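You operate a simulated robot arm through the tools that you are given. There is no shell and no other tool.

Carry out the task below with a simulated two-armed robot. There is one attempt and no reset: what you move stays moved.

TASK
The strap is too tight: slacken it and tighten it again to the green.
Fine: yellow lever up, pull the black pin, work the orange lever, yellow lever shut; the black blocks stay.

Only the result counts: the job must be done as asked and must still hold three seconds after the hand-in. Knocking over, shifting, dropping, spilling or breaking anything else fails it.

THE ROBOT
Two 7-joint arms with fingered hands on one trunk that stands fixed in place. Base frame: the origin is at the foot of the trunk, x ahead of it, y to its left, z up. Lengths are in m, angles in degrees, forces in N, time in s.
The left shoulder is at [0.06, 0.126, 1.205], the right one opposite. With the tool pointing down near the work surface each hand reaches from about 0.36 to 0.72 m from the base axis, measured 20 degrees to its own side. Payload 2.5 kg a hand.
The TCP of each hand is the grasp point between the finger pads, 0.03 m short of the fingertips. In the tool frame z runs along the fingers and y along their closing line. The gripper opens to 0.104 m; its body begins 0.035 m behind the TCP. The gripper is a hand of 5 fingers: y runs from the thumb to the fingers, the wrist lies at [-0.015, -0.104, -0.178] in the tool frame, and closing takes about 1.5 s.
Orientation is told as [roll, pitch, yaw] about the base's x, y, z axes, in that order, counted from this pose: with the fingers straight down and the wrist toward the robot, the tool's x, y and z point along [0, 1, 0], [1, 0, 0] and [0, 0, -1] of the base frame.

THE INTERFACE
- The arms move only by the tool servo_tool. It takes "left_commands", "right_commands" or both (then of equal length, played together; a hand with none holds still); each is a list of rows, each a list of 6 numbers: the shift along the tool's x, y, z in m, then the turn, a rotation vector about the tool's x, y, z in degrees. In form: [[dx, dy, dz, ax, ay, az], ...]. A call has 1 to 20 rows; each row shifts and turns the commanded pose from where the row before left it, along the tool's axes as they then stand. "left_grip" and "right_grip" are, for a hand that has rows, the opening, from 0 (shut) to 1 (fully open), set as the call begins (left out, the last holds). A row lasts 0.2 s, in which the tool goes at most 0.05 m and 8.6 degrees; a call with a longer step from one row to the next is refused whole, and so is a gripper value outside its range. A pose out of reach is approached as far as the arm can. The call stops where the force on the tool passes 40 N (or 10 N more than at its start, if that is more) or the arm is blocked; 0.2 s more then pass. The fingers move at their own pace (about 0.153 m/s each) and stop on an object; they squeeze with about 22 N. The grip force told is the motor's: it shows also when the fingers shut on nothing. Time passes only in rows, and 0.2 s behind the last, so rows that do not move let the fingers close. It gives the time, the measured TCP pose, the force on the tool (base axes), the opening and the grip force at its end, in the units of the frame above (readings bear some noise), with the torque about the TCP (base axes, N m) and any sound that the robot's microphone picked up.
- Cameras (640 x 400 px; columns grow to the right, rows downward): "scene" is now at [0.1156, -0.0302, 1.402]; the picture's right is [-0.38, -0.92, 0.00], its down [-0.64, 0.27, -0.72] and it looks along [0.66, -0.27, -0.70] (base axes); focal length 321 px, centre (320, 200). "left" rides on the left gripper at [-0.08, -0.078, -0.141] in its tool frame; the picture's right is [-0.78, -0.30, 0.56], its down [0.54, -0.78, 0.33] and it looks along [0.33, 0.56, 0.76] (tool axes); focal length 247 px, centre (320, 200). "right" rides on the right gripper at [0.08, -0.078, -0.141] in its tool frame; the picture's right is [-0.78, 0.30, -0.56], its down [-0.53, -0.78, 0.33] and it looks along [-0.33, 0.56, 0.76] (tool axes); focal length 247 px, centre (320, 200). There is no depth. A picture from a camera that has moved, and an enlarged one, comes with that camera's place and axes in the base frame and with its lens.
- capture(camera): a new picture of that camera. It takes no simulated time.
- move_column(by): slides the trunk up (or, below 0, down) by that many m; the arms and the scene camera ride with it, the base frame stays. It gives what a move gives, with no picture.
- set_fingers(index, middle, ring, little, thumb_bend, thumb_turn, hand): sets how far each is bent, from 0 (flat) to 1 (curled in); at 0.3 the hand is open as for a grip, at 0.7 the pads meet at the TCP. One left out holds its place. A second passes; each finger stops where it meets its share of the squeeze, and holds until it gets a number again. A gripper value or a shape takes the hand back. It gives what a move gives, with no picture; readings hold the bend of each and the force on index, middle, ring, little, thumb and palm. thumb_turn goes from beside the hand (0) to across from the fingers (1), as for a grip.
- hand_shape(shape, hand): the hand has 5 fingers and takes this shape, open, in about a second: jaw (thumb against the fingers, like two jaws); tri (thumb and two fingers); tip (a fingertip pinch); poke (one finger out to press); point (the index stretched); flat (the hand flat); cup (the hand cupped); fist (a fist). The gripper value then closes the fingers along that shape, each until it touches; the sizes above hold for jaw. It gives what a move gives, with no picture.
- turn_head(pan, tilt): turns the head with the scene camera to pan (to the left, within 86 degrees either way) and tilt (down, from -29 to 69), counted from straight ahead of the robot. It gives what a move gives.
- zoom(camera, box): a new picture of the part [left, top, right, bottom] of that camera's present view, enlarged. It takes no simulated time.
- close_job(): hands the job in; it is judged then, once.

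Nothing tells you positions but the pictures and the camera data. Unless the task says otherwise, let go and move clear before handing in.

The tools are called as name(argument=value, ...) on one line, values as JSON. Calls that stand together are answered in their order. servo_tool: Moves the arms, as the interface text tells. Its arguments: {"type":"object","properties":{"left_commands":{"type":"array"},"left_grip":{"type":"number"},"right_commands":{"type":"array"},"right_grip":{"type":"number"}},"required":[]} The other tools are called the same way: move_column (by) moves the trunk up or down; hand_shape (shape, hand) gives the hand a shape; set_fingers (index, middle, ring, little, thumb_bend, thumb_turn, hand) moves the fingers one by one; turn_head (pan, tilt) turns the head that bears the scene camera; capture (camera) takes a picture; zoom (camera, box) takes an enlarged picture of a part of a camera's view; close_job () hands the job in.

At the start:

```text
clock: 0.0
left_tcp_pos: [0.3816, 0.0315, 1.1526]
left_tcp_rot: [0.0, 0.1, 0.1]
left_wrist_force: [-0.1, -0.8, 0.6]
left_moment: [-0.03, 0.0, 0.02]
left_width: 0.1036
left_grip_force: 0.2
left_shape: jaw
left_bend: [0.3, 0.3, 0.3, 0.3, 0.3, 0.98]
left_finger forces: [0.0, 0.0, 0.1, 0.0, 0.1, 0.0]
right_tcp_pos: [0.3647, -0.3383, 1.146]
right_tcp_rot: [0.1, -0.1, 0.0]
right_wrist_force: [-0.6, -0.1, -0.2]
right_moment: [0.03, 0.02, 0.05]
right_width: 0.1038
right_grip_force: 0.0
right_shape: jaw
right_bend: [0.3, 0.3, 0.3, 0.3, 0.3, 0.98]
right_finger forces: [0.0, 0.1, 0.1, 0.1, 0.0, 0.1]
trunk travel left (down, up): [-0.6, 0.34]
head pan, tilt (commanded): [-22.4, 44.1]
```

scene: 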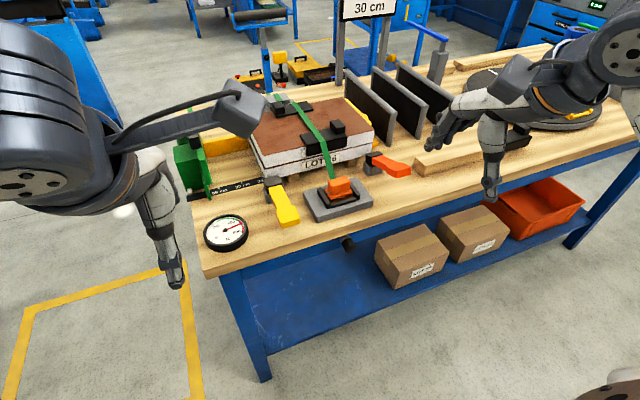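
right: 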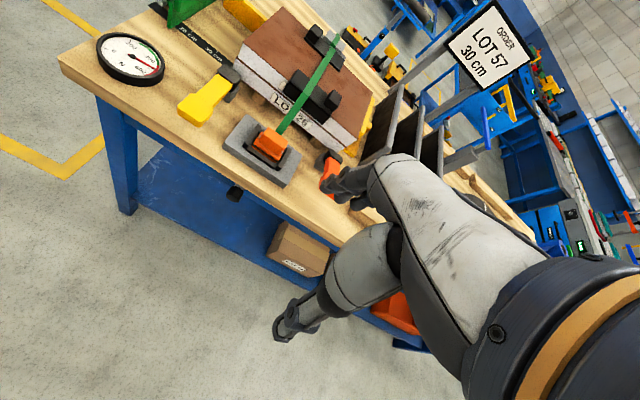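
left: 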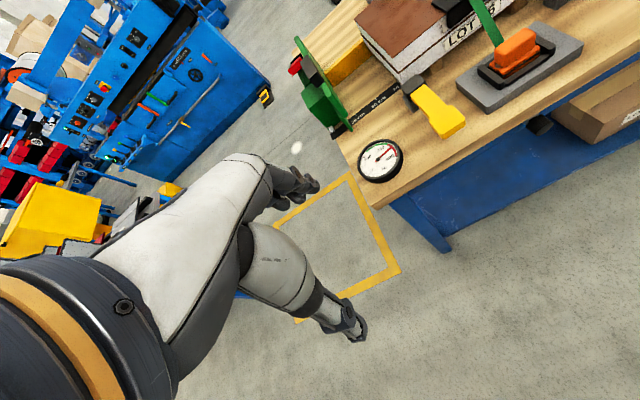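

I see a bench with a strapped package (green strap, black edge blocks), a ratchet/buckle with an orange lever in the middle, a yellow lever to its left, a second orange lever to the right, and a gauge. I'll zoom in to understand each part before moving.

zoom(camera="scene", box=[180, 80, 440, 260])

zoom(camera="scene", box=[260, 140, 430, 250])

zoom(camera="right", box=[60, 0, 400, 220])

zoom(camera="left", box=[280, 0, 640, 230])

```text
2.22 times, centred on (310, 170) of scene
camera zoom: at [0.1156, -0.0302, 1.402], right [-0.38, -0.92, 0.0], down [-0.64, 0.27, -0.72], along [0.66, -0.27, -0.7], focal length 714 px, centre (342, 267)
```

zoom: 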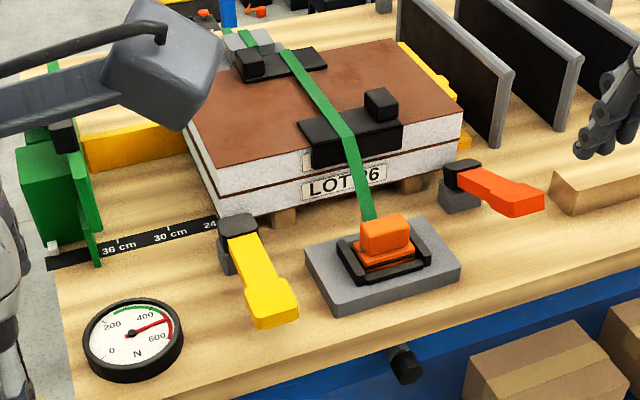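

```text
3.64 times, centred on (345, 195) of scene
camera zoom: at [0.1156, -0.0302, 1.402], right [-0.38, -0.92, 0.0], down [-0.64, 0.27, -0.72], along [0.66, -0.27, -0.7], focal length 1168 px, centre (229, 218)
```

zoom: 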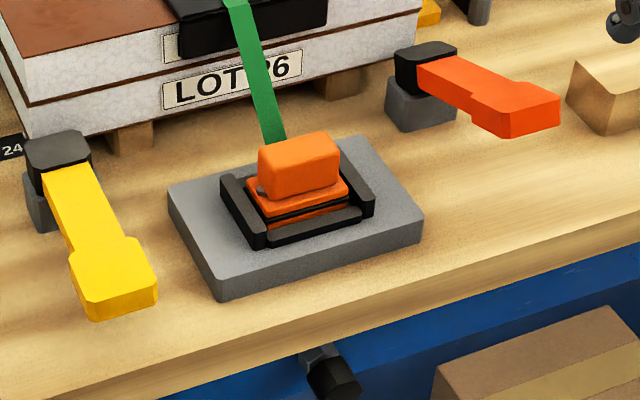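

```text
1.82 times, centred on (230, 110) of right
camera zoom: at [0.286, -0.2599, 1.2863], right [0.3, -0.78, 0.56], down [-0.78, -0.53, -0.33], along [0.56, -0.33, -0.76], focal length 449 px, centre (484, 364)
```

zoom: 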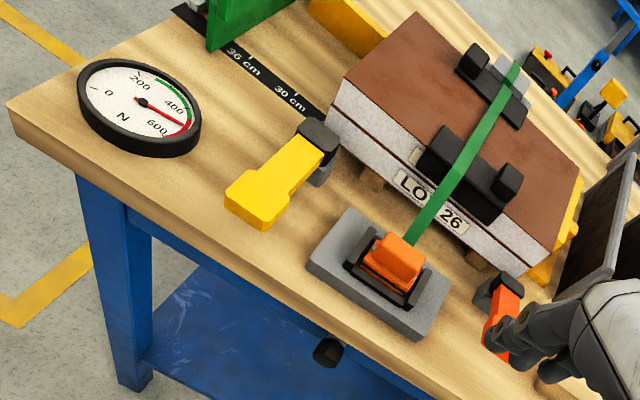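

```text
1.74 times, centred on (460, 115) of left
camera zoom: at [0.3045, -0.049, 1.2945], right [-0.3, -0.78, -0.56], down [-0.78, 0.53, -0.33], along [0.56, 0.33, -0.76], focal length 430 px, centre (76, 348)
```

zoom: 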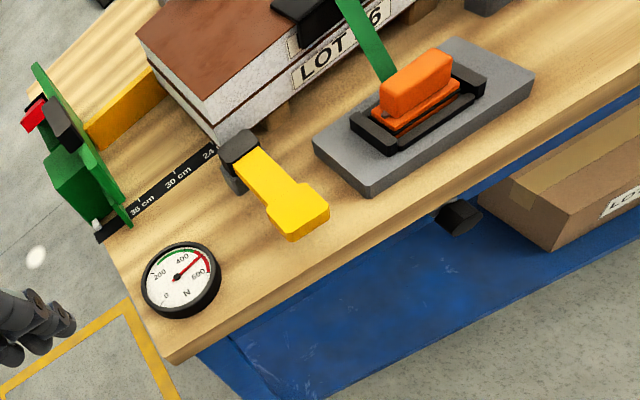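

The bench top seems to be at z≈0.80, with the buckle near (0.66,-0.30), yellow lever near (0.61..0.73,-0.15), a black knob on the bench front near (0.54,-0.28,0.78), and another orange-red lever near (0.72..0.66,-0.44..-0.50). I'll zoom further to read the gauge and understand the parts.

zoom(camera="scene", box=[196, 206, 260, 256])

zoom(camera="scene", box=[300, 165, 380, 260])

zoom(camera="scene", box=[165, 120, 285, 210])

zoom(camera="scene", box=[240, 70, 400, 180])

```text
8.00 times, centred on (228, 231) of scene
camera zoom: at [0.1156, -0.0302, 1.402], right [-0.38, -0.92, 0.0], down [-0.64, 0.27, -0.72], along [0.66, -0.27, -0.7], focal length 2569 px, centre (1056, -48)
```

zoom: 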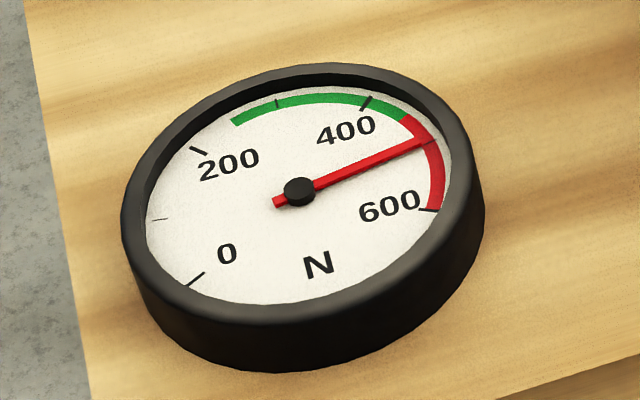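

```text
4.21 times, centred on (340, 212) of scene
camera zoom: at [0.1156, -0.0302, 1.402], right [-0.38, -0.92, 0.0], down [-0.64, 0.27, -0.72], along [0.66, -0.27, -0.7], focal length 1352 px, centre (236, 147)
```

zoom: 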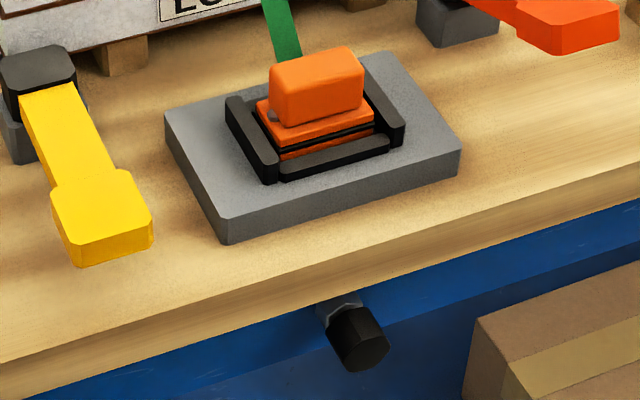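

```text
4.44 times, centred on (225, 165) of scene
camera zoom: at [0.1156, -0.0302, 1.402], right [-0.38, -0.92, 0.0], down [-0.64, 0.27, -0.72], along [0.66, -0.27, -0.7], focal length 1427 px, centre (742, 356)
```

zoom: 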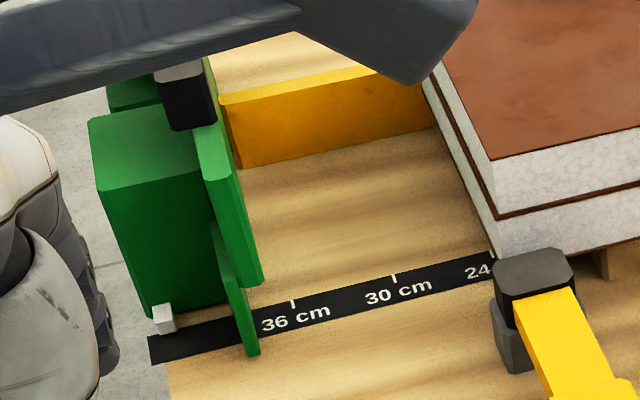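

```text
3.64 times, centred on (320, 125) of scene
camera zoom: at [0.1156, -0.0302, 1.402], right [-0.38, -0.92, 0.0], down [-0.64, 0.27, -0.72], along [0.66, -0.27, -0.7], focal length 1168 px, centre (320, 473)
```

zoom: 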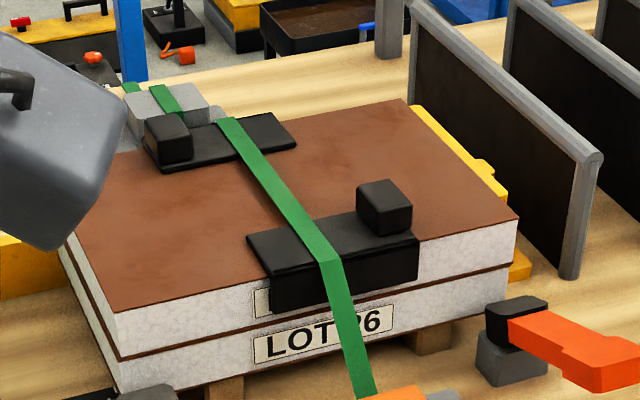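

The gauge reads about 490 N (in red), with green spanning roughly 240–430 N. I'll bring the right hand forward as a camera to look closely at the buckle, the side levers and the black knob.

servo_tool(right_commands=[[0.02, 0.02, 0.025, 0, 0, 0], [0.02, 0.02, 0.025, 0, 0, 0], [0.02, 0.02, 0.025, 0, 0, 0], [0.02, 0.02, 0.025, 0, 0, 0]])

```text
clock: 1.0
left_tcp_pos: [0.3833, 0.0327, 1.1534]
left_tcp_rot: [-0.1, 0.0, 0.1]
left_wrist_force: [-0.1, -0.8, -0.1]
left_moment: [-0.02, 0.02, 0.01]
left_width: 0.1033
left_grip_force: 0.1
left_shape: jaw
left_bend: [0.3, 0.3, 0.3, 0.3, 0.3, 0.98]
left_finger forces: [0.1, 0.0, 0.0, 0.0, 0.1, 0.1]
right_tcp_pos: [0.4445, -0.2614, 1.0459]
right_tcp_rot: [0.0, -0.2, 0.1]
right_wrist_force: [-0.7, 1.2, -0.8]
right_moment: [0.0, 0.02, -0.01]
right_width: 0.1035
right_grip_force: 0.2
right_shape: jaw
right_bend: [0.3, 0.3, 0.3, 0.3, 0.3, 0.98]
right_finger forces: [0.0, 0.0, 0.0, 0.1, 0.0, 0.1]
trunk travel left (down, up): [-0.6, 0.34]
head pan, tilt (commanded): [-22.4, 44.1]
```

Next I'll look through the right camera from this closer place.

capture(camera="right")

capture(camera="scene")

```text
taken
camera right: at [0.3665, -0.1817, 1.1864], right [0.29, -0.78, 0.56], down [-0.78, -0.53, -0.33], along [0.56, -0.33, -0.76], focal length 247 px, centre (320, 200)
```

right: 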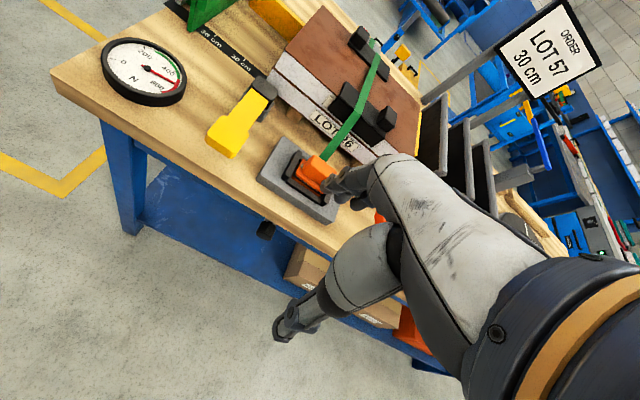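

```text
taken
camera scene: at [0.1159, -0.0301, 1.402], right [-0.38, -0.92, 0.0], down [-0.64, 0.27, -0.72], along [0.66, -0.27, -0.7], focal length 321 px, centre (320, 200)
```

scene: 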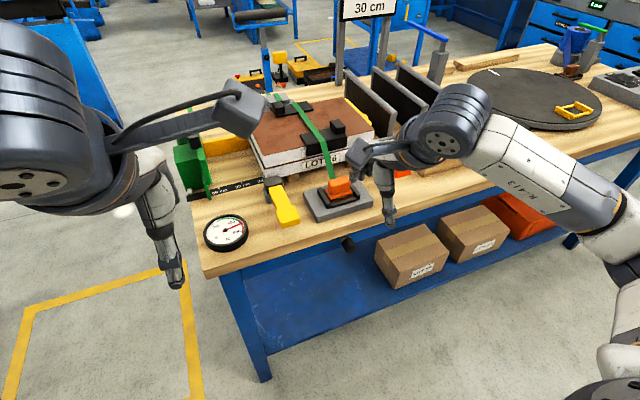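

The right camera sees the buckle and knob from closer. I'll zoom on them.

zoom(camera="right", box=[190, 60, 390, 250])

zoom(camera="right", box=[245, 135, 345, 255])

```text
2.11 times, centred on (290, 155) of right
camera zoom: at [0.3665, -0.1817, 1.1864], right [0.29, -0.78, 0.56], down [-0.78, -0.53, -0.33], along [0.56, -0.33, -0.76], focal length 520 px, centre (383, 295)
```

zoom: 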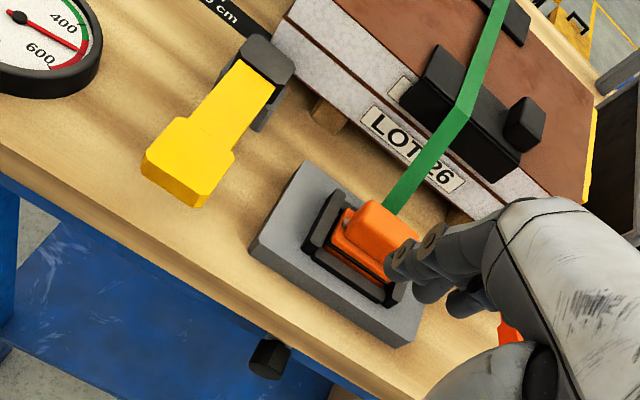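

```text
3.33 times, centred on (295, 195) of right
camera zoom: at [0.3665, -0.1817, 1.1864], right [0.29, -0.78, 0.56], down [-0.78, -0.53, -0.33], along [0.56, -0.33, -0.76], focal length 823 px, centre (403, 217)
```

zoom: 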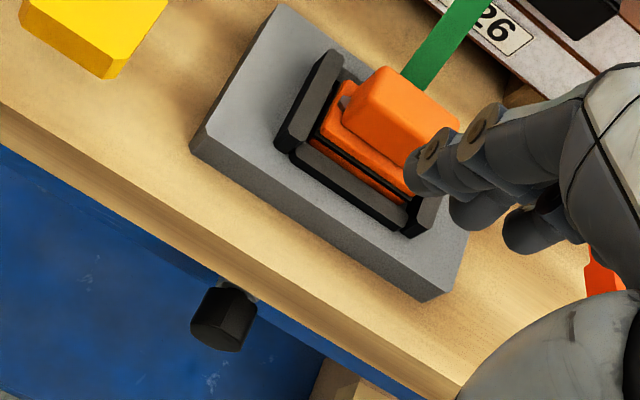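

The centre buckle has an orange block inside a black frame with what looks like a hinge nub; the side lever at right is redder. I'll move the right hand to the right to view both from closer and above.

servo_tool(right_commands=[[-0.04, 0.018, 0.003, 0, 0, 0], [-0.04, 0.018, 0.003, 0, 0, 0], [-0.04, 0.018, 0.003, 0, 0, 0], [-0.04, 0.018, 0.003, 0, 0, 0], [-0.04, 0.018, 0.003, 0, 0, 0]])

capture(camera="right")

zoom(camera="right", box=[100, 80, 360, 260])

zoom(camera="scene", box=[220, 90, 420, 260])

```text
clock: 2.2
left_tcp_pos: [0.3815, 0.0318, 1.1533]
left_tcp_rot: [0.0, 0.0, 0.1]
left_wrist_force: [0.4, 0.2, 0.3]
left_moment: [0.01, 0.04, -0.04]
left_width: 0.1037
left_grip_force: 0.0
left_shape: jaw
left_bend: [0.3, 0.3, 0.3, 0.3, 0.3, 0.98]
left_finger forces: [0.0, 0.1, 0.0, 0.0, 0.1, 0.0]
right_tcp_pos: [0.5163, -0.4038, 1.0348]
right_tcp_rot: [-0.3, -0.1, 1.6]
right_wrist_force: [0.9, 0.2, 0.8]
right_moment: [0.02, 0.0, 0.03]
right_width: 0.1039
right_grip_force: 0.1
right_shape: jaw
right_bend: [0.3, 0.3, 0.3, 0.3, 0.3, 0.98]
right_finger forces: [0.0, 0.0, 0.0, 0.0, 0.1, 0.1]
right hand out of reach, approached as far as the arm can: row 4, 5
trunk travel left (down, up): [-0.6, 0.34]
head pan, tilt (commanded): [-22.4, 44.1]
```

```text
taken
camera right: at [0.4362, -0.325, 1.1753], right [0.31, -0.77, 0.56], down [-0.76, -0.56, -0.33], along [0.57, -0.32, -0.76], focal length 247 px, centre (320, 200)
```

right: 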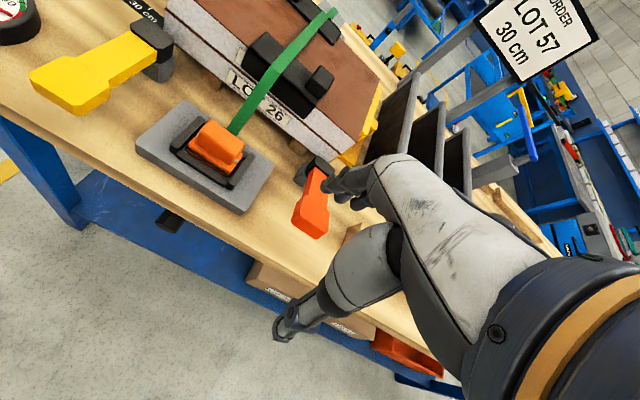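

```text
2.22 times, centred on (230, 170) of right
camera zoom: at [0.4362, -0.325, 1.1753], right [0.31, -0.77, 0.56], down [-0.76, -0.56, -0.33], along [0.57, -0.32, -0.76], focal length 549 px, centre (520, 267)
```

zoom: 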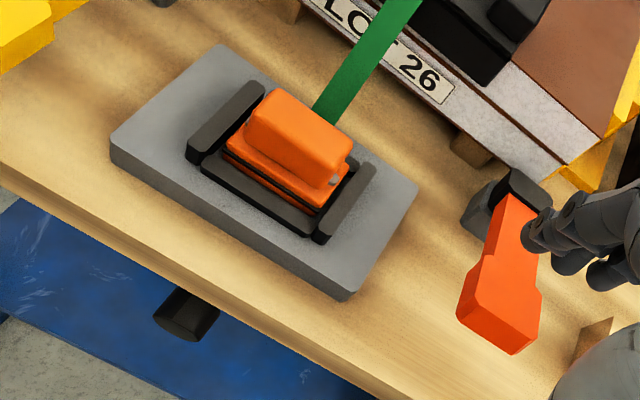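

```text
2.35 times, centred on (320, 175) of scene
camera zoom: at [0.1156, -0.0306, 1.402], right [-0.38, -0.92, 0.0], down [-0.64, 0.27, -0.72], along [0.66, -0.27, -0.7], focal length 756 px, centre (320, 259)
```

zoom: 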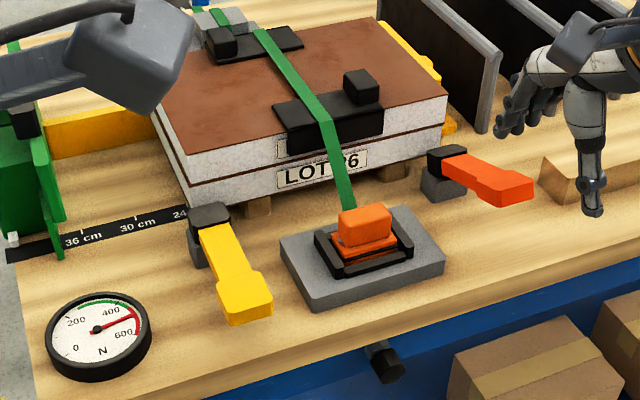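

Zoomed pictures are re-rendered sharply, so I'll look at the buckle, both levers and the knob at high zoom from the present viewpoints.

zoom(camera="scene", box=[308, 170, 372, 210])

zoom(camera="scene", box=[355, 140, 419, 180])

zoom(camera="scene", box=[254, 170, 318, 235])

zoom(camera="right", box=[160, 100, 270, 240])

```text
10.00 times, centred on (340, 190) of scene
camera zoom: at [0.1156, -0.0306, 1.402], right [-0.38, -0.92, 0.0], down [-0.64, 0.27, -0.72], along [0.66, -0.27, -0.7], focal length 3211 px, centre (120, 300)
```

zoom: 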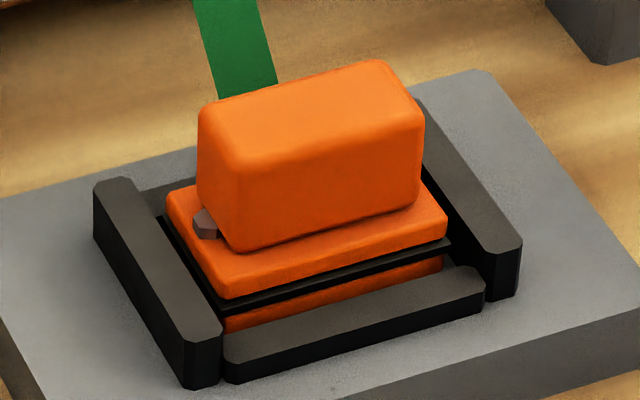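

```text
10.00 times, centred on (387, 160) of scene
camera zoom: at [0.1156, -0.0306, 1.402], right [-0.38, -0.92, 0.0], down [-0.64, 0.27, -0.72], along [0.66, -0.27, -0.7], focal length 3211 px, centre (-350, 600)
```

zoom: 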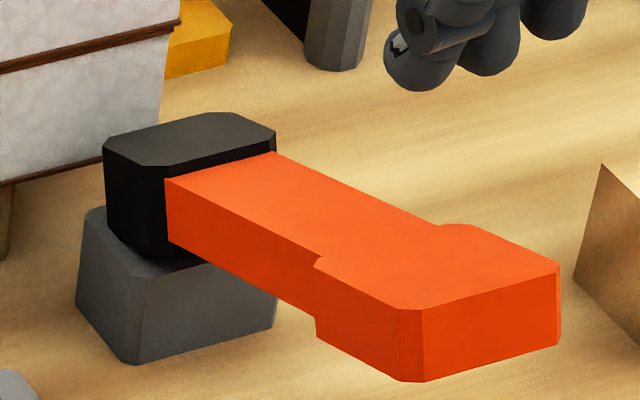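

```text
6.15 times, centred on (286, 202) of scene
camera zoom: at [0.1156, -0.0306, 1.402], right [-0.38, -0.92, 0.0], down [-0.64, 0.27, -0.72], along [0.66, -0.27, -0.7], focal length 1976 px, centre (529, 185)
```

zoom: 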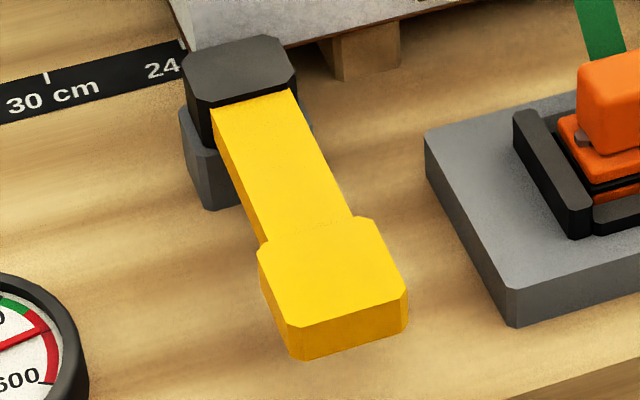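

```text
2.86 times, centred on (215, 170) of right
camera zoom: at [0.4362, -0.325, 1.1753], right [0.31, -0.77, 0.56], down [-0.76, -0.56, -0.33], along [0.57, -0.32, -0.76], focal length 706 px, centre (620, 286)
```

zoom: 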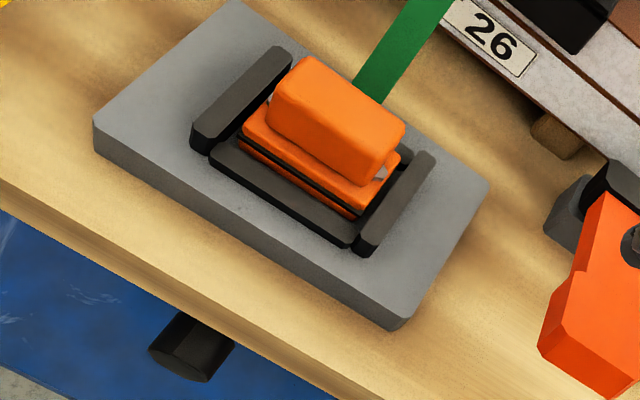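

The side levers both hinge at black heads (the orange lever on the right is the raised pump lever; the yellow one is flat/shut). I'll zoom on the knob and levers in all three cameras for precise triangulation.

zoom(camera="right", box=[140, 190, 204, 240])

zoom(camera="left", box=[510, 100, 574, 140])

zoom(camera="scene", box=[318, 215, 382, 265])

zoom(camera="right", box=[280, 145, 354, 245])

zoom(camera="left", box=[390, 60, 490, 150])

zoom(camera="right", box=[20, 10, 180, 120])

```text
8.00 times, centred on (172, 215) of right
camera zoom: at [0.4362, -0.325, 1.1753], right [0.31, -0.77, 0.56], down [-0.76, -0.56, -0.33], along [0.57, -0.32, -0.76], focal length 1976 px, centre (1504, 80)
```

zoom: 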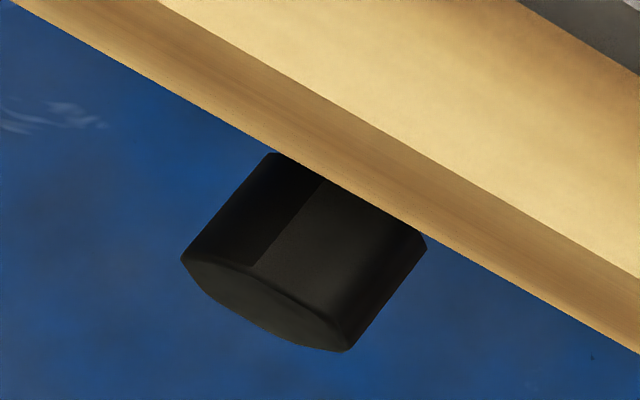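

```text
10.00 times, centred on (542, 120) of left
camera zoom: at [0.3046, -0.0493, 1.2944], right [-0.3, -0.78, -0.56], down [-0.78, 0.53, -0.33], along [0.56, 0.33, -0.76], focal length 2470 px, centre (-1900, 1000)
```

zoom: 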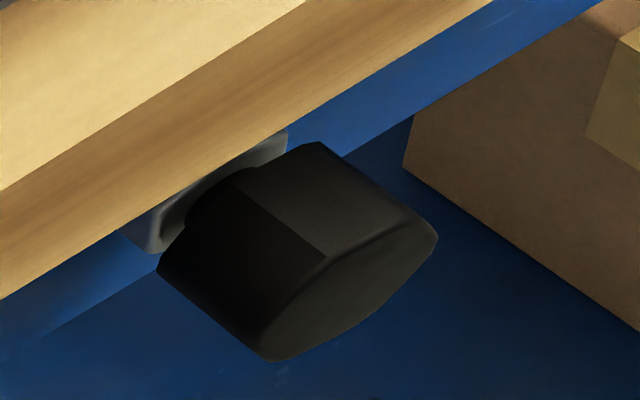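

```text
8.00 times, centred on (350, 240) of scene
camera zoom: at [0.1156, -0.0306, 1.402], right [-0.38, -0.92, 0.0], down [-0.64, 0.27, -0.72], along [0.66, -0.27, -0.7], focal length 2569 px, centre (80, -120)
```

zoom: 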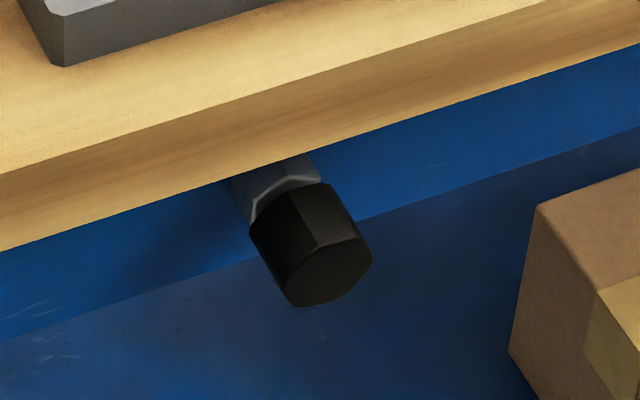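

```text
4.00 times, centred on (317, 195) of right
camera zoom: at [0.4362, -0.325, 1.1753], right [0.31, -0.77, 0.56], down [-0.76, -0.56, -0.33], along [0.57, -0.32, -0.76], focal length 988 px, centre (332, 220)
```

zoom: 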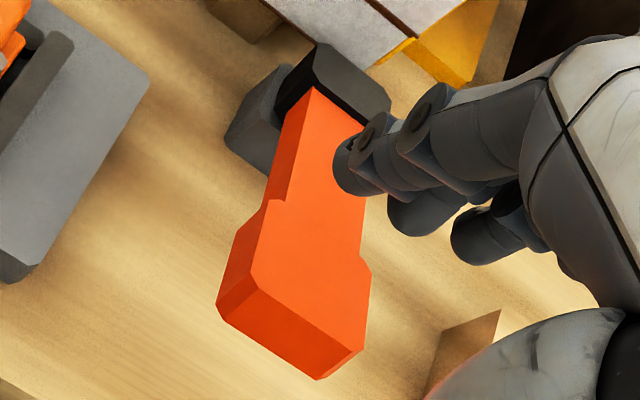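

```text
4.44 times, centred on (440, 105) of left
camera zoom: at [0.3046, -0.0493, 1.2944], right [-0.3, -0.78, -0.56], down [-0.78, 0.53, -0.33], along [0.56, 0.33, -0.76], focal length 1098 px, centre (-213, 622)
```

zoom: 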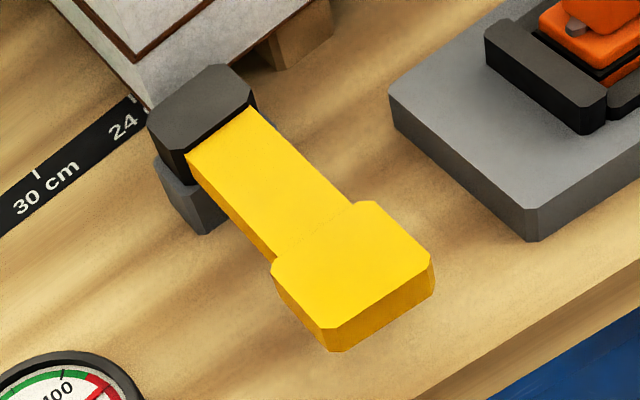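

```text
3.64 times, centred on (100, 65) of right
camera zoom: at [0.4362, -0.325, 1.1753], right [0.31, -0.77, 0.56], down [-0.76, -0.56, -0.33], along [0.57, -0.32, -0.76], focal length 898 px, centre (1120, 691)
```

zoom: 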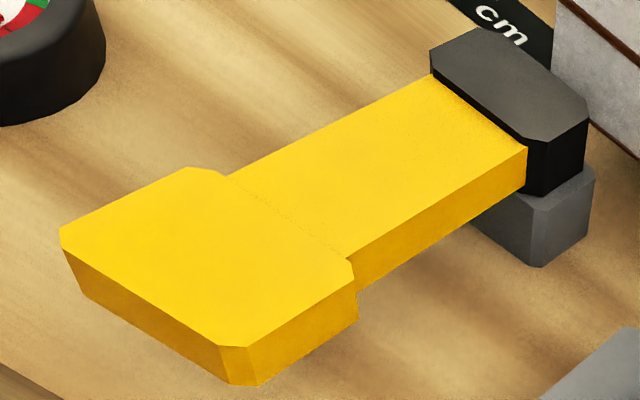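

The geometry is now clear: bench top at z≈0.82 with its front edge at x≈0.558. The yellow lever runs from its hinge at (0.70,-0.15,0.88) to its tip at (0.573,-0.15,0.88), flat. The orange lever's hinge is at (0.70,-0.425,0.885) and its tip at (0.587,-0.434,0.92), raised about 18°. The black knob is at (0.545–0.572,-0.292,0.739). Next I'll bring the right hand in front of the yellow lever and pitch it forward.

servo_tool(right_commands=[[0.043, -0.008, 0.006, 0, 0, 0], [0.043, -0.008, 0.006, 0, 0, 0], [0.043, -0.008, 0.006, 0, 0, 0], [0.043, -0.008, 0.006, 0, 0, 0], [0.043, -0.008, 0.006, 0, 0, 0], [0.043, -0.008, 0.006, 0, 0, 0], [0.043, -0.008, 0.006, 0, 0, 0]])

```text
clock: 3.8
left_tcp_pos: [0.3829, 0.0324, 1.1533]
left_tcp_rot: [-0.1, 0.0, 0.1]
left_wrist_force: [0.1, -0.4, 0.0]
left_moment: [0.01, -0.01, 0.02]
left_width: 0.1034
left_grip_force: 0.1
left_shape: jaw
left_bend: [0.3, 0.3, 0.3, 0.3, 0.3, 0.98]
left_finger forces: [0.0, 0.0, 0.1, 0.0, 0.1, 0.0]
right_tcp_pos: [0.4573, -0.0991, 0.9932]
right_tcp_rot: [0.0, 0.1, -0.1]
right_wrist_force: [1.0, 0.2, 0.4]
right_moment: [-0.01, -0.02, 0.02]
right_width: 0.1038
right_grip_force: 0.1
right_shape: jaw
right_bend: [0.3, 0.3, 0.3, 0.3, 0.3, 0.98]
right_finger forces: [0.1, 0.0, 0.0, 0.0, 0.0, 0.0]
trunk travel left (down, up): [-0.6, 0.34]
head pan, tilt (commanded): [-22.4, 44.1]
```

The right hand is at (0.457,-0.10,0.993). Next I'll pitch the hand forward while shifting to y≈-0.15.

servo_tool(right_commands=[[-0.006, 0, 0, -8.5, 0, 0], [-0.006, 0, 0, -8.5, 0, 0], [-0.006, 0, 0, -8.5, 0, 0], [-0.006, 0, 0, -8.5, 0, 0], [-0.006, 0, 0, -8.5, 0, 0], [-0.006, 0, 0, -8.5, 0, 0], [-0.006, 0, 0, -8.5, 0, 0], [-0.006, 0, 0, -8.5, 0, 0], [-0.006, 0, 0, -8.5, 0, 0]], right_grip=1)

capture(camera="scene")

capture(camera="right")

capture(camera="left")

```text
clock: 5.8
left_tcp_pos: [0.3831, 0.0326, 1.1532]
left_tcp_rot: [0.0, 0.0, 0.1]
left_wrist_force: [-0.3, -0.1, 0.5]
left_moment: [0.0, 0.0, -0.03]
left_width: 0.1036
left_grip_force: 0.0
left_shape: jaw
left_bend: [0.3, 0.3, 0.3, 0.3, 0.3, 0.98]
left_finger forces: [0.0, 0.0, 0.1, 0.0, 0.0, 0.1]
right_tcp_pos: [0.459, -0.1126, 0.9929]
right_tcp_rot: [0.0, -19.8, 0.0]
right_wrist_force: [-1.2, 0.8, -0.4]
right_moment: [0.0, 0.0, -0.04]
right_width: 0.1039
right_grip_force: 0.0
right_shape: jaw
right_bend: [0.3, 0.3, 0.3, 0.3, 0.3, 0.98]
right_finger forces: [0.0, 0.1, 0.0, 0.0, 0.1, 0.0]
right hand out of reach, approached as far as the arm can: row 3, 4, 5, 6, 7, 8, 9
trunk travel left (down, up): [-0.6, 0.34]
head pan, tilt (commanded): [-22.4, 44.1]
```

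```text
taken
camera scene: at [0.1156, -0.0302, 1.402], right [-0.38, -0.92, 0.0], down [-0.64, 0.27, -0.72], along [0.66, -0.27, -0.7], focal length 321 px, centre (320, 200)
```

scene: 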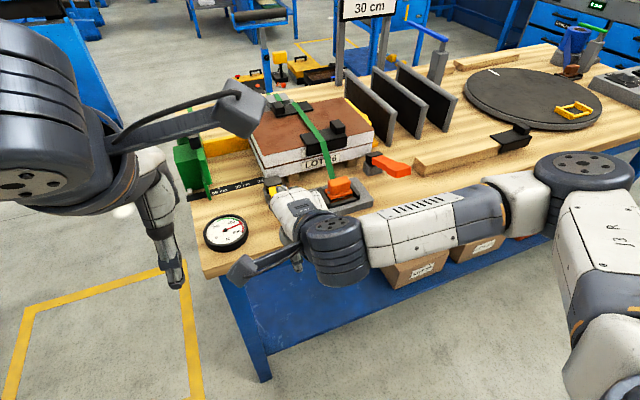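

```text
taken
camera right: at [0.3376, -0.0338, 1.0994], right [0.09, -0.78, 0.62], down [-0.62, -0.54, -0.58], along [0.78, -0.33, -0.53], focal length 247 px, centre (320, 200)
```

right: 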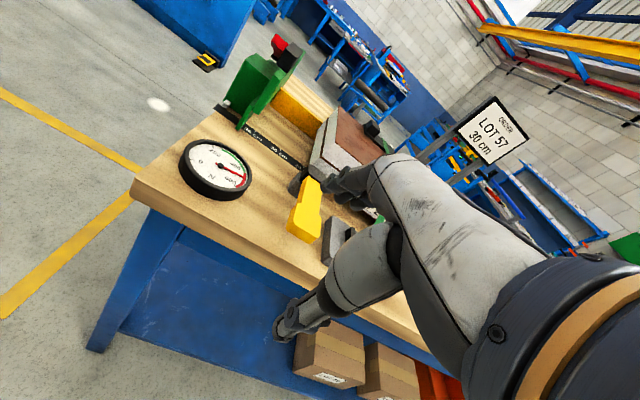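

```text
taken
camera left: at [0.3045, -0.049, 1.2945], right [-0.3, -0.78, -0.56], down [-0.78, 0.53, -0.33], along [0.56, 0.33, -0.76], focal length 247 px, centre (320, 200)
```

left: 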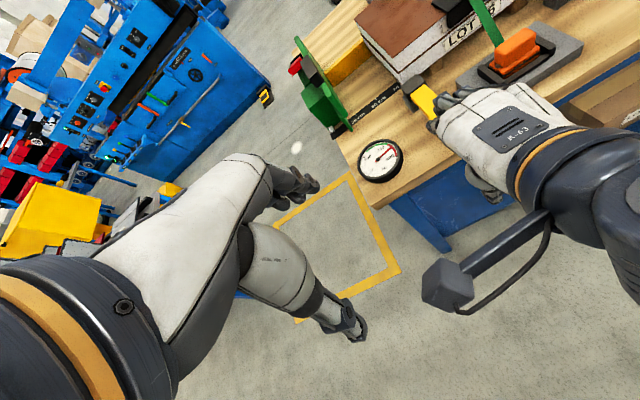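

The wrist stopped at pitch −20 because the arm is folded, with the elbow out to the side. I'll extend the hand forward over the bench, well above everything there, and try the pitch again.

servo_tool(right_commands=[[-0.022, 0.033, 0.012, 0, 0, 0], [-0.022, 0.033, 0.012, 0, 0, 0], [-0.022, 0.033, 0.012, 0, 0, 0], [-0.022, 0.033, 0.012, 0, 0, 0], [0, 0, 0, -8, 0, 0], [0, 0, 0, -8, 0, 0], [0, 0, 0, -8, 0, 0], [0, 0, 0, -8, 0, 0], [0, 0, 0, -8, 0, 0]])

capture(camera="scene")

```text
clock: 7.8
left_tcp_pos: [0.3822, 0.0321, 1.1539]
left_tcp_rot: [0.1, 0.0, 0.0]
left_wrist_force: [0.1, 0.3, 0.6]
left_moment: [-0.02, 0.02, 0.04]
left_width: 0.1037
left_grip_force: 0.0
left_shape: jaw
left_bend: [0.3, 0.3, 0.3, 0.3, 0.3, 0.98]
left_finger forces: [0.0, 0.0, 0.0, 0.0, 0.0, 0.0]
right_tcp_pos: [0.5959, -0.2007, 0.9893]
right_tcp_rot: [1.3, -27.4, 2.6]
right_wrist_force: [0.5, 0.0, 0.1]
right_moment: [0.03, 0.0, -0.04]
right_width: 0.1038
right_grip_force: 0.0
right_shape: jaw
right_bend: [0.3, 0.3, 0.3, 0.3, 0.3, 0.98]
right_finger forces: [0.0, 0.0, 0.1, 0.0, 0.0, 0.0]
right hand out of reach, approached as far as the arm can: row 5, 6, 7, 8, 9
trunk travel left (down, up): [-0.6, 0.34]
head pan, tilt (commanded): [-22.4, 44.1]
```

```text
taken
camera scene: at [0.1156, -0.03, 1.402], right [-0.38, -0.92, 0.0], down [-0.64, 0.27, -0.72], along [0.66, -0.27, -0.7], focal length 321 px, centre (320, 200)
```

scene: 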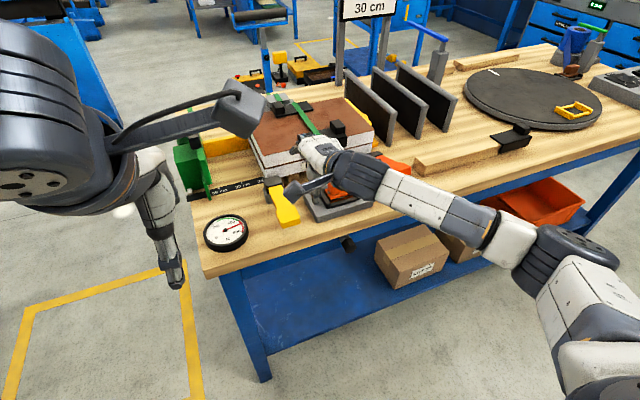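

The pitch is limited because the forearm points left-forward while the hand is held at yaw 0. I'll yaw the hand in line with the forearm (about +42°), then pitch it up.

servo_tool(right_commands=[[0, 0, 0, 0, 3.86, -7.56], [0, 0, 0, 0, 3.86, -7.56], [0, 0, 0, 0, 3.86, -7.56], [0, 0, 0, 0, 3.86, -7.56], [0, 0, 0, 0, 3.86, -7.56], [0, 0, 0, -8, 0, 0], [0, 0, 0, -8, 0, 0], [0, 0, 0, -8, 0, 0], [0, 0, 0, -8, 0, 0], [0, 0, 0, -8, 0, 0]])

capture(camera="scene")

```text
clock: 10.0
left_tcp_pos: [0.3843, 0.0333, 1.1528]
left_tcp_rot: [0.0, -0.1, 0.0]
left_wrist_force: [-0.4, 0.0, -0.1]
left_moment: [0.01, 0.02, 0.0]
left_width: 0.1035
left_grip_force: 0.0
left_shape: jaw
left_bend: [0.3, 0.3, 0.3, 0.3, 0.3, 0.98]
left_finger forces: [0.0, 0.1, 0.0, 0.1, 0.1, 0.0]
right_tcp_pos: [0.6031, -0.182, 0.9888]
right_tcp_rot: [1.6, -70.6, 40.3]
right_wrist_force: [-0.1, -0.4, 0.3]
right_moment: [-0.02, 0.01, 0.0]
right_width: 0.104
right_grip_force: 0.0
right_shape: jaw
right_bend: [0.3, 0.3, 0.3, 0.3, 0.3, 0.98]
right_finger forces: [0.0, 0.0, 0.0, 0.0, 0.0, 0.0]
right hand out of reach, approached as far as the arm can: row 3, 4
trunk travel left (down, up): [-0.6, 0.34]
head pan, tilt (commanded): [-22.4, 44.1]
```

```text
taken
camera scene: at [0.1157, -0.0302, 1.402], right [-0.38, -0.92, 0.0], down [-0.64, 0.27, -0.72], along [0.66, -0.27, -0.7], focal length 321 px, centre (320, 200)
```

scene: 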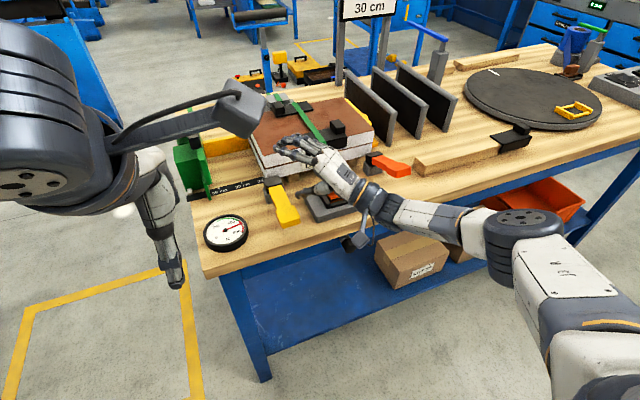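

The hand now points forward-left at pitch −70, yaw 40, in line with the forearm. I'll set it to a flat hand and look at how the fingers lie, so they can be used as a bar under the lever.

zoom(camera="scene", box=[240, 110, 400, 220])

hand_shape(hand="right", shape="flat")

zoom(camera="scene", box=[240, 110, 400, 220])

capture(camera="right")

capture(camera="left")

```text
3.64 times, centred on (320, 165) of scene
camera zoom: at [0.1157, -0.0302, 1.402], right [-0.38, -0.92, 0.0], down [-0.64, 0.27, -0.72], along [0.66, -0.27, -0.7], focal length 1168 px, centre (320, 327)
```

zoom: 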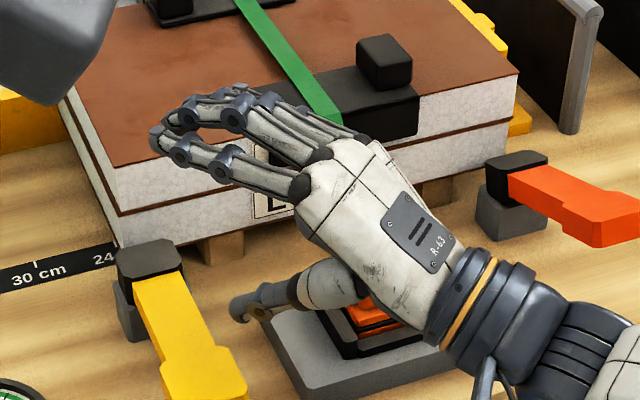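

```text
clock: 10.9
left_tcp_pos: [0.3822, 0.032, 1.1539]
left_tcp_rot: [0.0, 0.0, 0.1]
left_wrist_force: [0.1, -0.6, -0.4]
left_moment: [0.0, -0.01, -0.01]
left_width: 0.1035
left_grip_force: 0.1
left_shape: jaw
left_bend: [0.3, 0.3, 0.3, 0.3, 0.3, 0.98]
left_finger forces: [0.0, 0.0, 0.1, 0.0, 0.1, 0.1]
right_tcp_pos: [0.6039, -0.1813, 0.9885]
right_tcp_rot: [1.7, -70.5, 40.2]
right_wrist_force: [-0.4, 0.8, 0.1]
right_moment: [-0.01, -0.02, 0.0]
right_width: 0.0958
right_grip_force: 0.1
right_shape: flat
right_bend: [0.0, 0.0, 0.0, 0.0, 0.39, 0.0]
right_finger forces: [0.1, 0.0, 0.0, 0.1, 0.1, 0.0]
trunk travel left (down, up): [-0.6, 0.34]
head pan, tilt (commanded): [-22.4, 44.1]
```

```text
3.64 times, centred on (320, 165) of scene
camera zoom: at [0.1155, -0.0302, 1.402], right [-0.38, -0.92, 0.0], down [-0.64, 0.27, -0.72], along [0.66, -0.27, -0.7], focal length 1168 px, centre (320, 327)
```

zoom: 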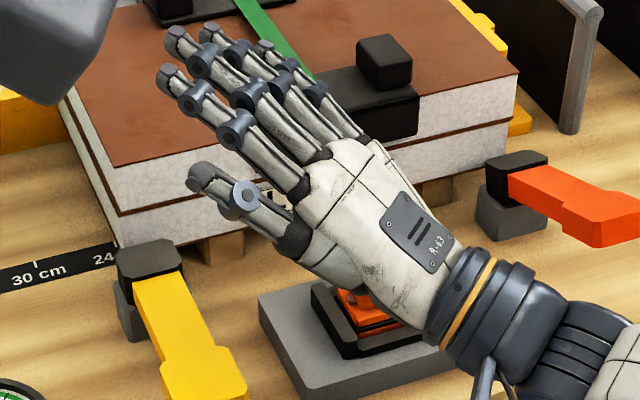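

```text
taken
camera right: at [0.4304, -0.2277, 0.9625], right [0.2, -0.87, 0.46], down [0.39, -0.36, -0.85], along [0.9, 0.35, 0.27], focal length 247 px, centre (320, 200)
```

right: 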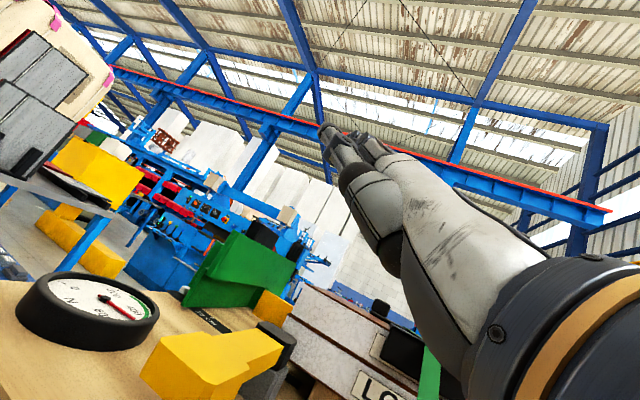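

```text
taken
camera left: at [0.3045, -0.0489, 1.2945], right [-0.3, -0.78, -0.56], down [-0.78, 0.53, -0.33], along [0.56, 0.33, -0.76], focal length 247 px, centre (320, 200)
```

left: 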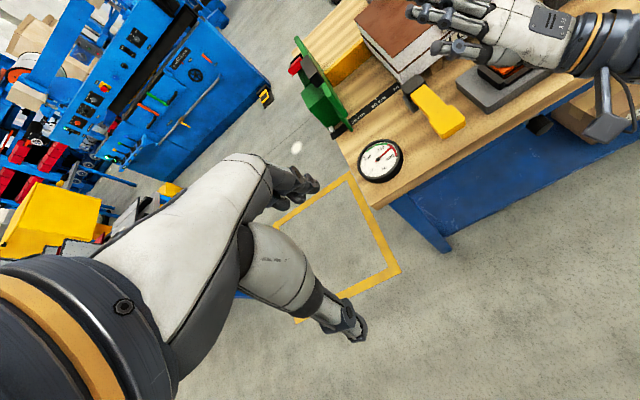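

In the flat shape the fingers lie straight and tilt slightly upward above the TCP. I'll measure the fingertips with the left camera too, and zoom on the paddle with the right camera, which now looks along the lever from low.

zoom(camera="left", box=[390, 0, 550, 110])

zoom(camera="right", box=[100, 280, 320, 400])

zoom(camera="scene", box=[270, 110, 370, 190])

```text
3.64 times, centred on (470, 55) of left
camera zoom: at [0.3045, -0.0489, 1.2945], right [-0.3, -0.78, -0.56], down [-0.78, 0.53, -0.33], along [0.56, 0.33, -0.76], focal length 898 px, centre (-226, 727)
```

zoom: 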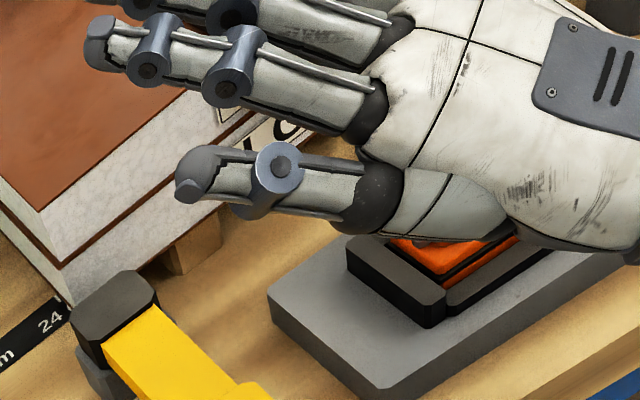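

```text
2.91 times, centred on (210, 340) of right
camera zoom: at [0.4304, -0.2277, 0.9625], right [0.2, -0.87, 0.46], down [0.39, -0.36, -0.85], along [0.9, 0.35, 0.27], focal length 718 px, centre (640, -207)
```

zoom: 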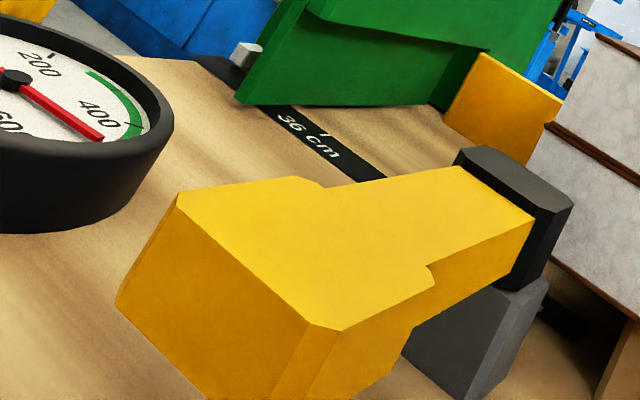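

```text
5.00 times, centred on (320, 150) of scene
camera zoom: at [0.1155, -0.0302, 1.402], right [-0.38, -0.92, 0.0], down [-0.64, 0.27, -0.72], along [0.66, -0.27, -0.7], focal length 1606 px, centre (320, 450)
```

zoom: 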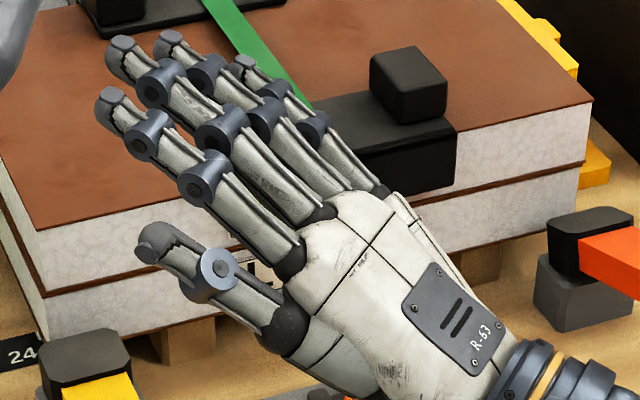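

The flat fingers point about 57° off the tool axis, so the flat hand is horizontal at pitch ≈ −33. I'll retreat from the bench, level the flat hand, straighten the thumb aside and lower the trunk so the arm can work at bench height.

servo_tool(right_commands=[[0.0257, -0.0105, -0.0288, 0, 0, 0], [0.0257, -0.0105, -0.0288, 0, 0, 0], [0.0257, -0.0105, -0.0288, 0, 0, 0], [0.0257, -0.0105, -0.0288, 0, 0, 0], [0.0257, -0.0105, -0.0288, 0, 0, 0], [0, 0, 0, 7.5, 0, 0], [0, 0, 0, 7.5, 0, 0], [0, 0, 0, 7.5, 0, 0], [0, 0, 0, 7.5, 0, 0], [0, 0, 0, 7.5, 0, 0]])

set_fingers(hand="right", index=0, middle=0, ring=0, little=0, thumb_bend=0, thumb_turn=0)

capture(camera="scene")

```text
clock: 13.1
left_tcp_pos: [0.3828, 0.0314, 1.1535]
left_tcp_rot: [-0.1, 0.1, 0.0]
left_wrist_force: [0.9, 0.1, 0.5]
left_moment: [-0.02, 0.0, -0.01]
left_width: 0.1037
left_grip_force: 0.1
left_shape: jaw
left_bend: [0.3, 0.3, 0.3, 0.3, 0.3, 0.98]
left_finger forces: [0.0, 0.0, 0.0, 0.1, 0.0, 0.0]
right_tcp_pos: [0.4013, -0.1852, 0.9869]
right_tcp_rot: [0.7, -34.2, 41.8]
right_wrist_force: [0.2, 0.8, -0.7]
right_moment: [-0.01, 0.01, -0.01]
right_width: 0.096
right_grip_force: 0.2
right_shape: flat
right_bend: [0.0, 0.0, 0.0, 0.0, 0.39, 0.0]
right_finger forces: [0.0, 0.1, 0.1, 0.1, 0.1, 0.1]
trunk travel left (down, up): [-0.6, 0.34]
head pan, tilt (commanded): [-22.4, 44.1]
```

```text
clock: 14.1
left_tcp_pos: [0.3819, 0.0312, 1.1537]
left_tcp_rot: [0.0, 0.0, 0.2]
left_wrist_force: [0.1, -0.3, -1.2]
left_moment: [0.01, -0.02, 0.0]
left_width: 0.1035
left_grip_force: 0.0
left_shape: jaw
left_bend: [0.3, 0.3, 0.3, 0.3, 0.3, 0.98]
left_finger forces: [0.0, 0.0, 0.0, 0.1, 0.0, 0.1]
right_tcp_pos: [0.4013, -0.1863, 0.9874]
right_tcp_rot: [1.0, -34.3, 41.7]
right_wrist_force: [-0.5, -0.6, -0.7]
right_moment: [0.01, 0.02, -0.03]
right_width: 0.1684
right_grip_force: 0.0
right_shape: fingers
right_bend: [0.0, 0.0, 0.0, 0.0, 0.0, 0.0]
right_finger forces: [0.0, 0.0, 0.0, 0.1, 0.0, 0.0]
trunk travel left (down, up): [-0.6, 0.34]
head pan, tilt (commanded): [-22.4, 44.1]
```

```text
taken
camera scene: at [0.1156, -0.0302, 1.402], right [-0.38, -0.92, 0.0], down [-0.64, 0.27, -0.72], along [0.66, -0.27, -0.7], focal length 321 px, centre (320, 200)
```

scene: 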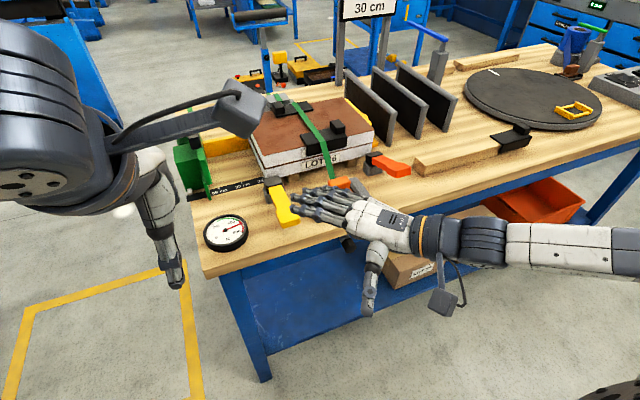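

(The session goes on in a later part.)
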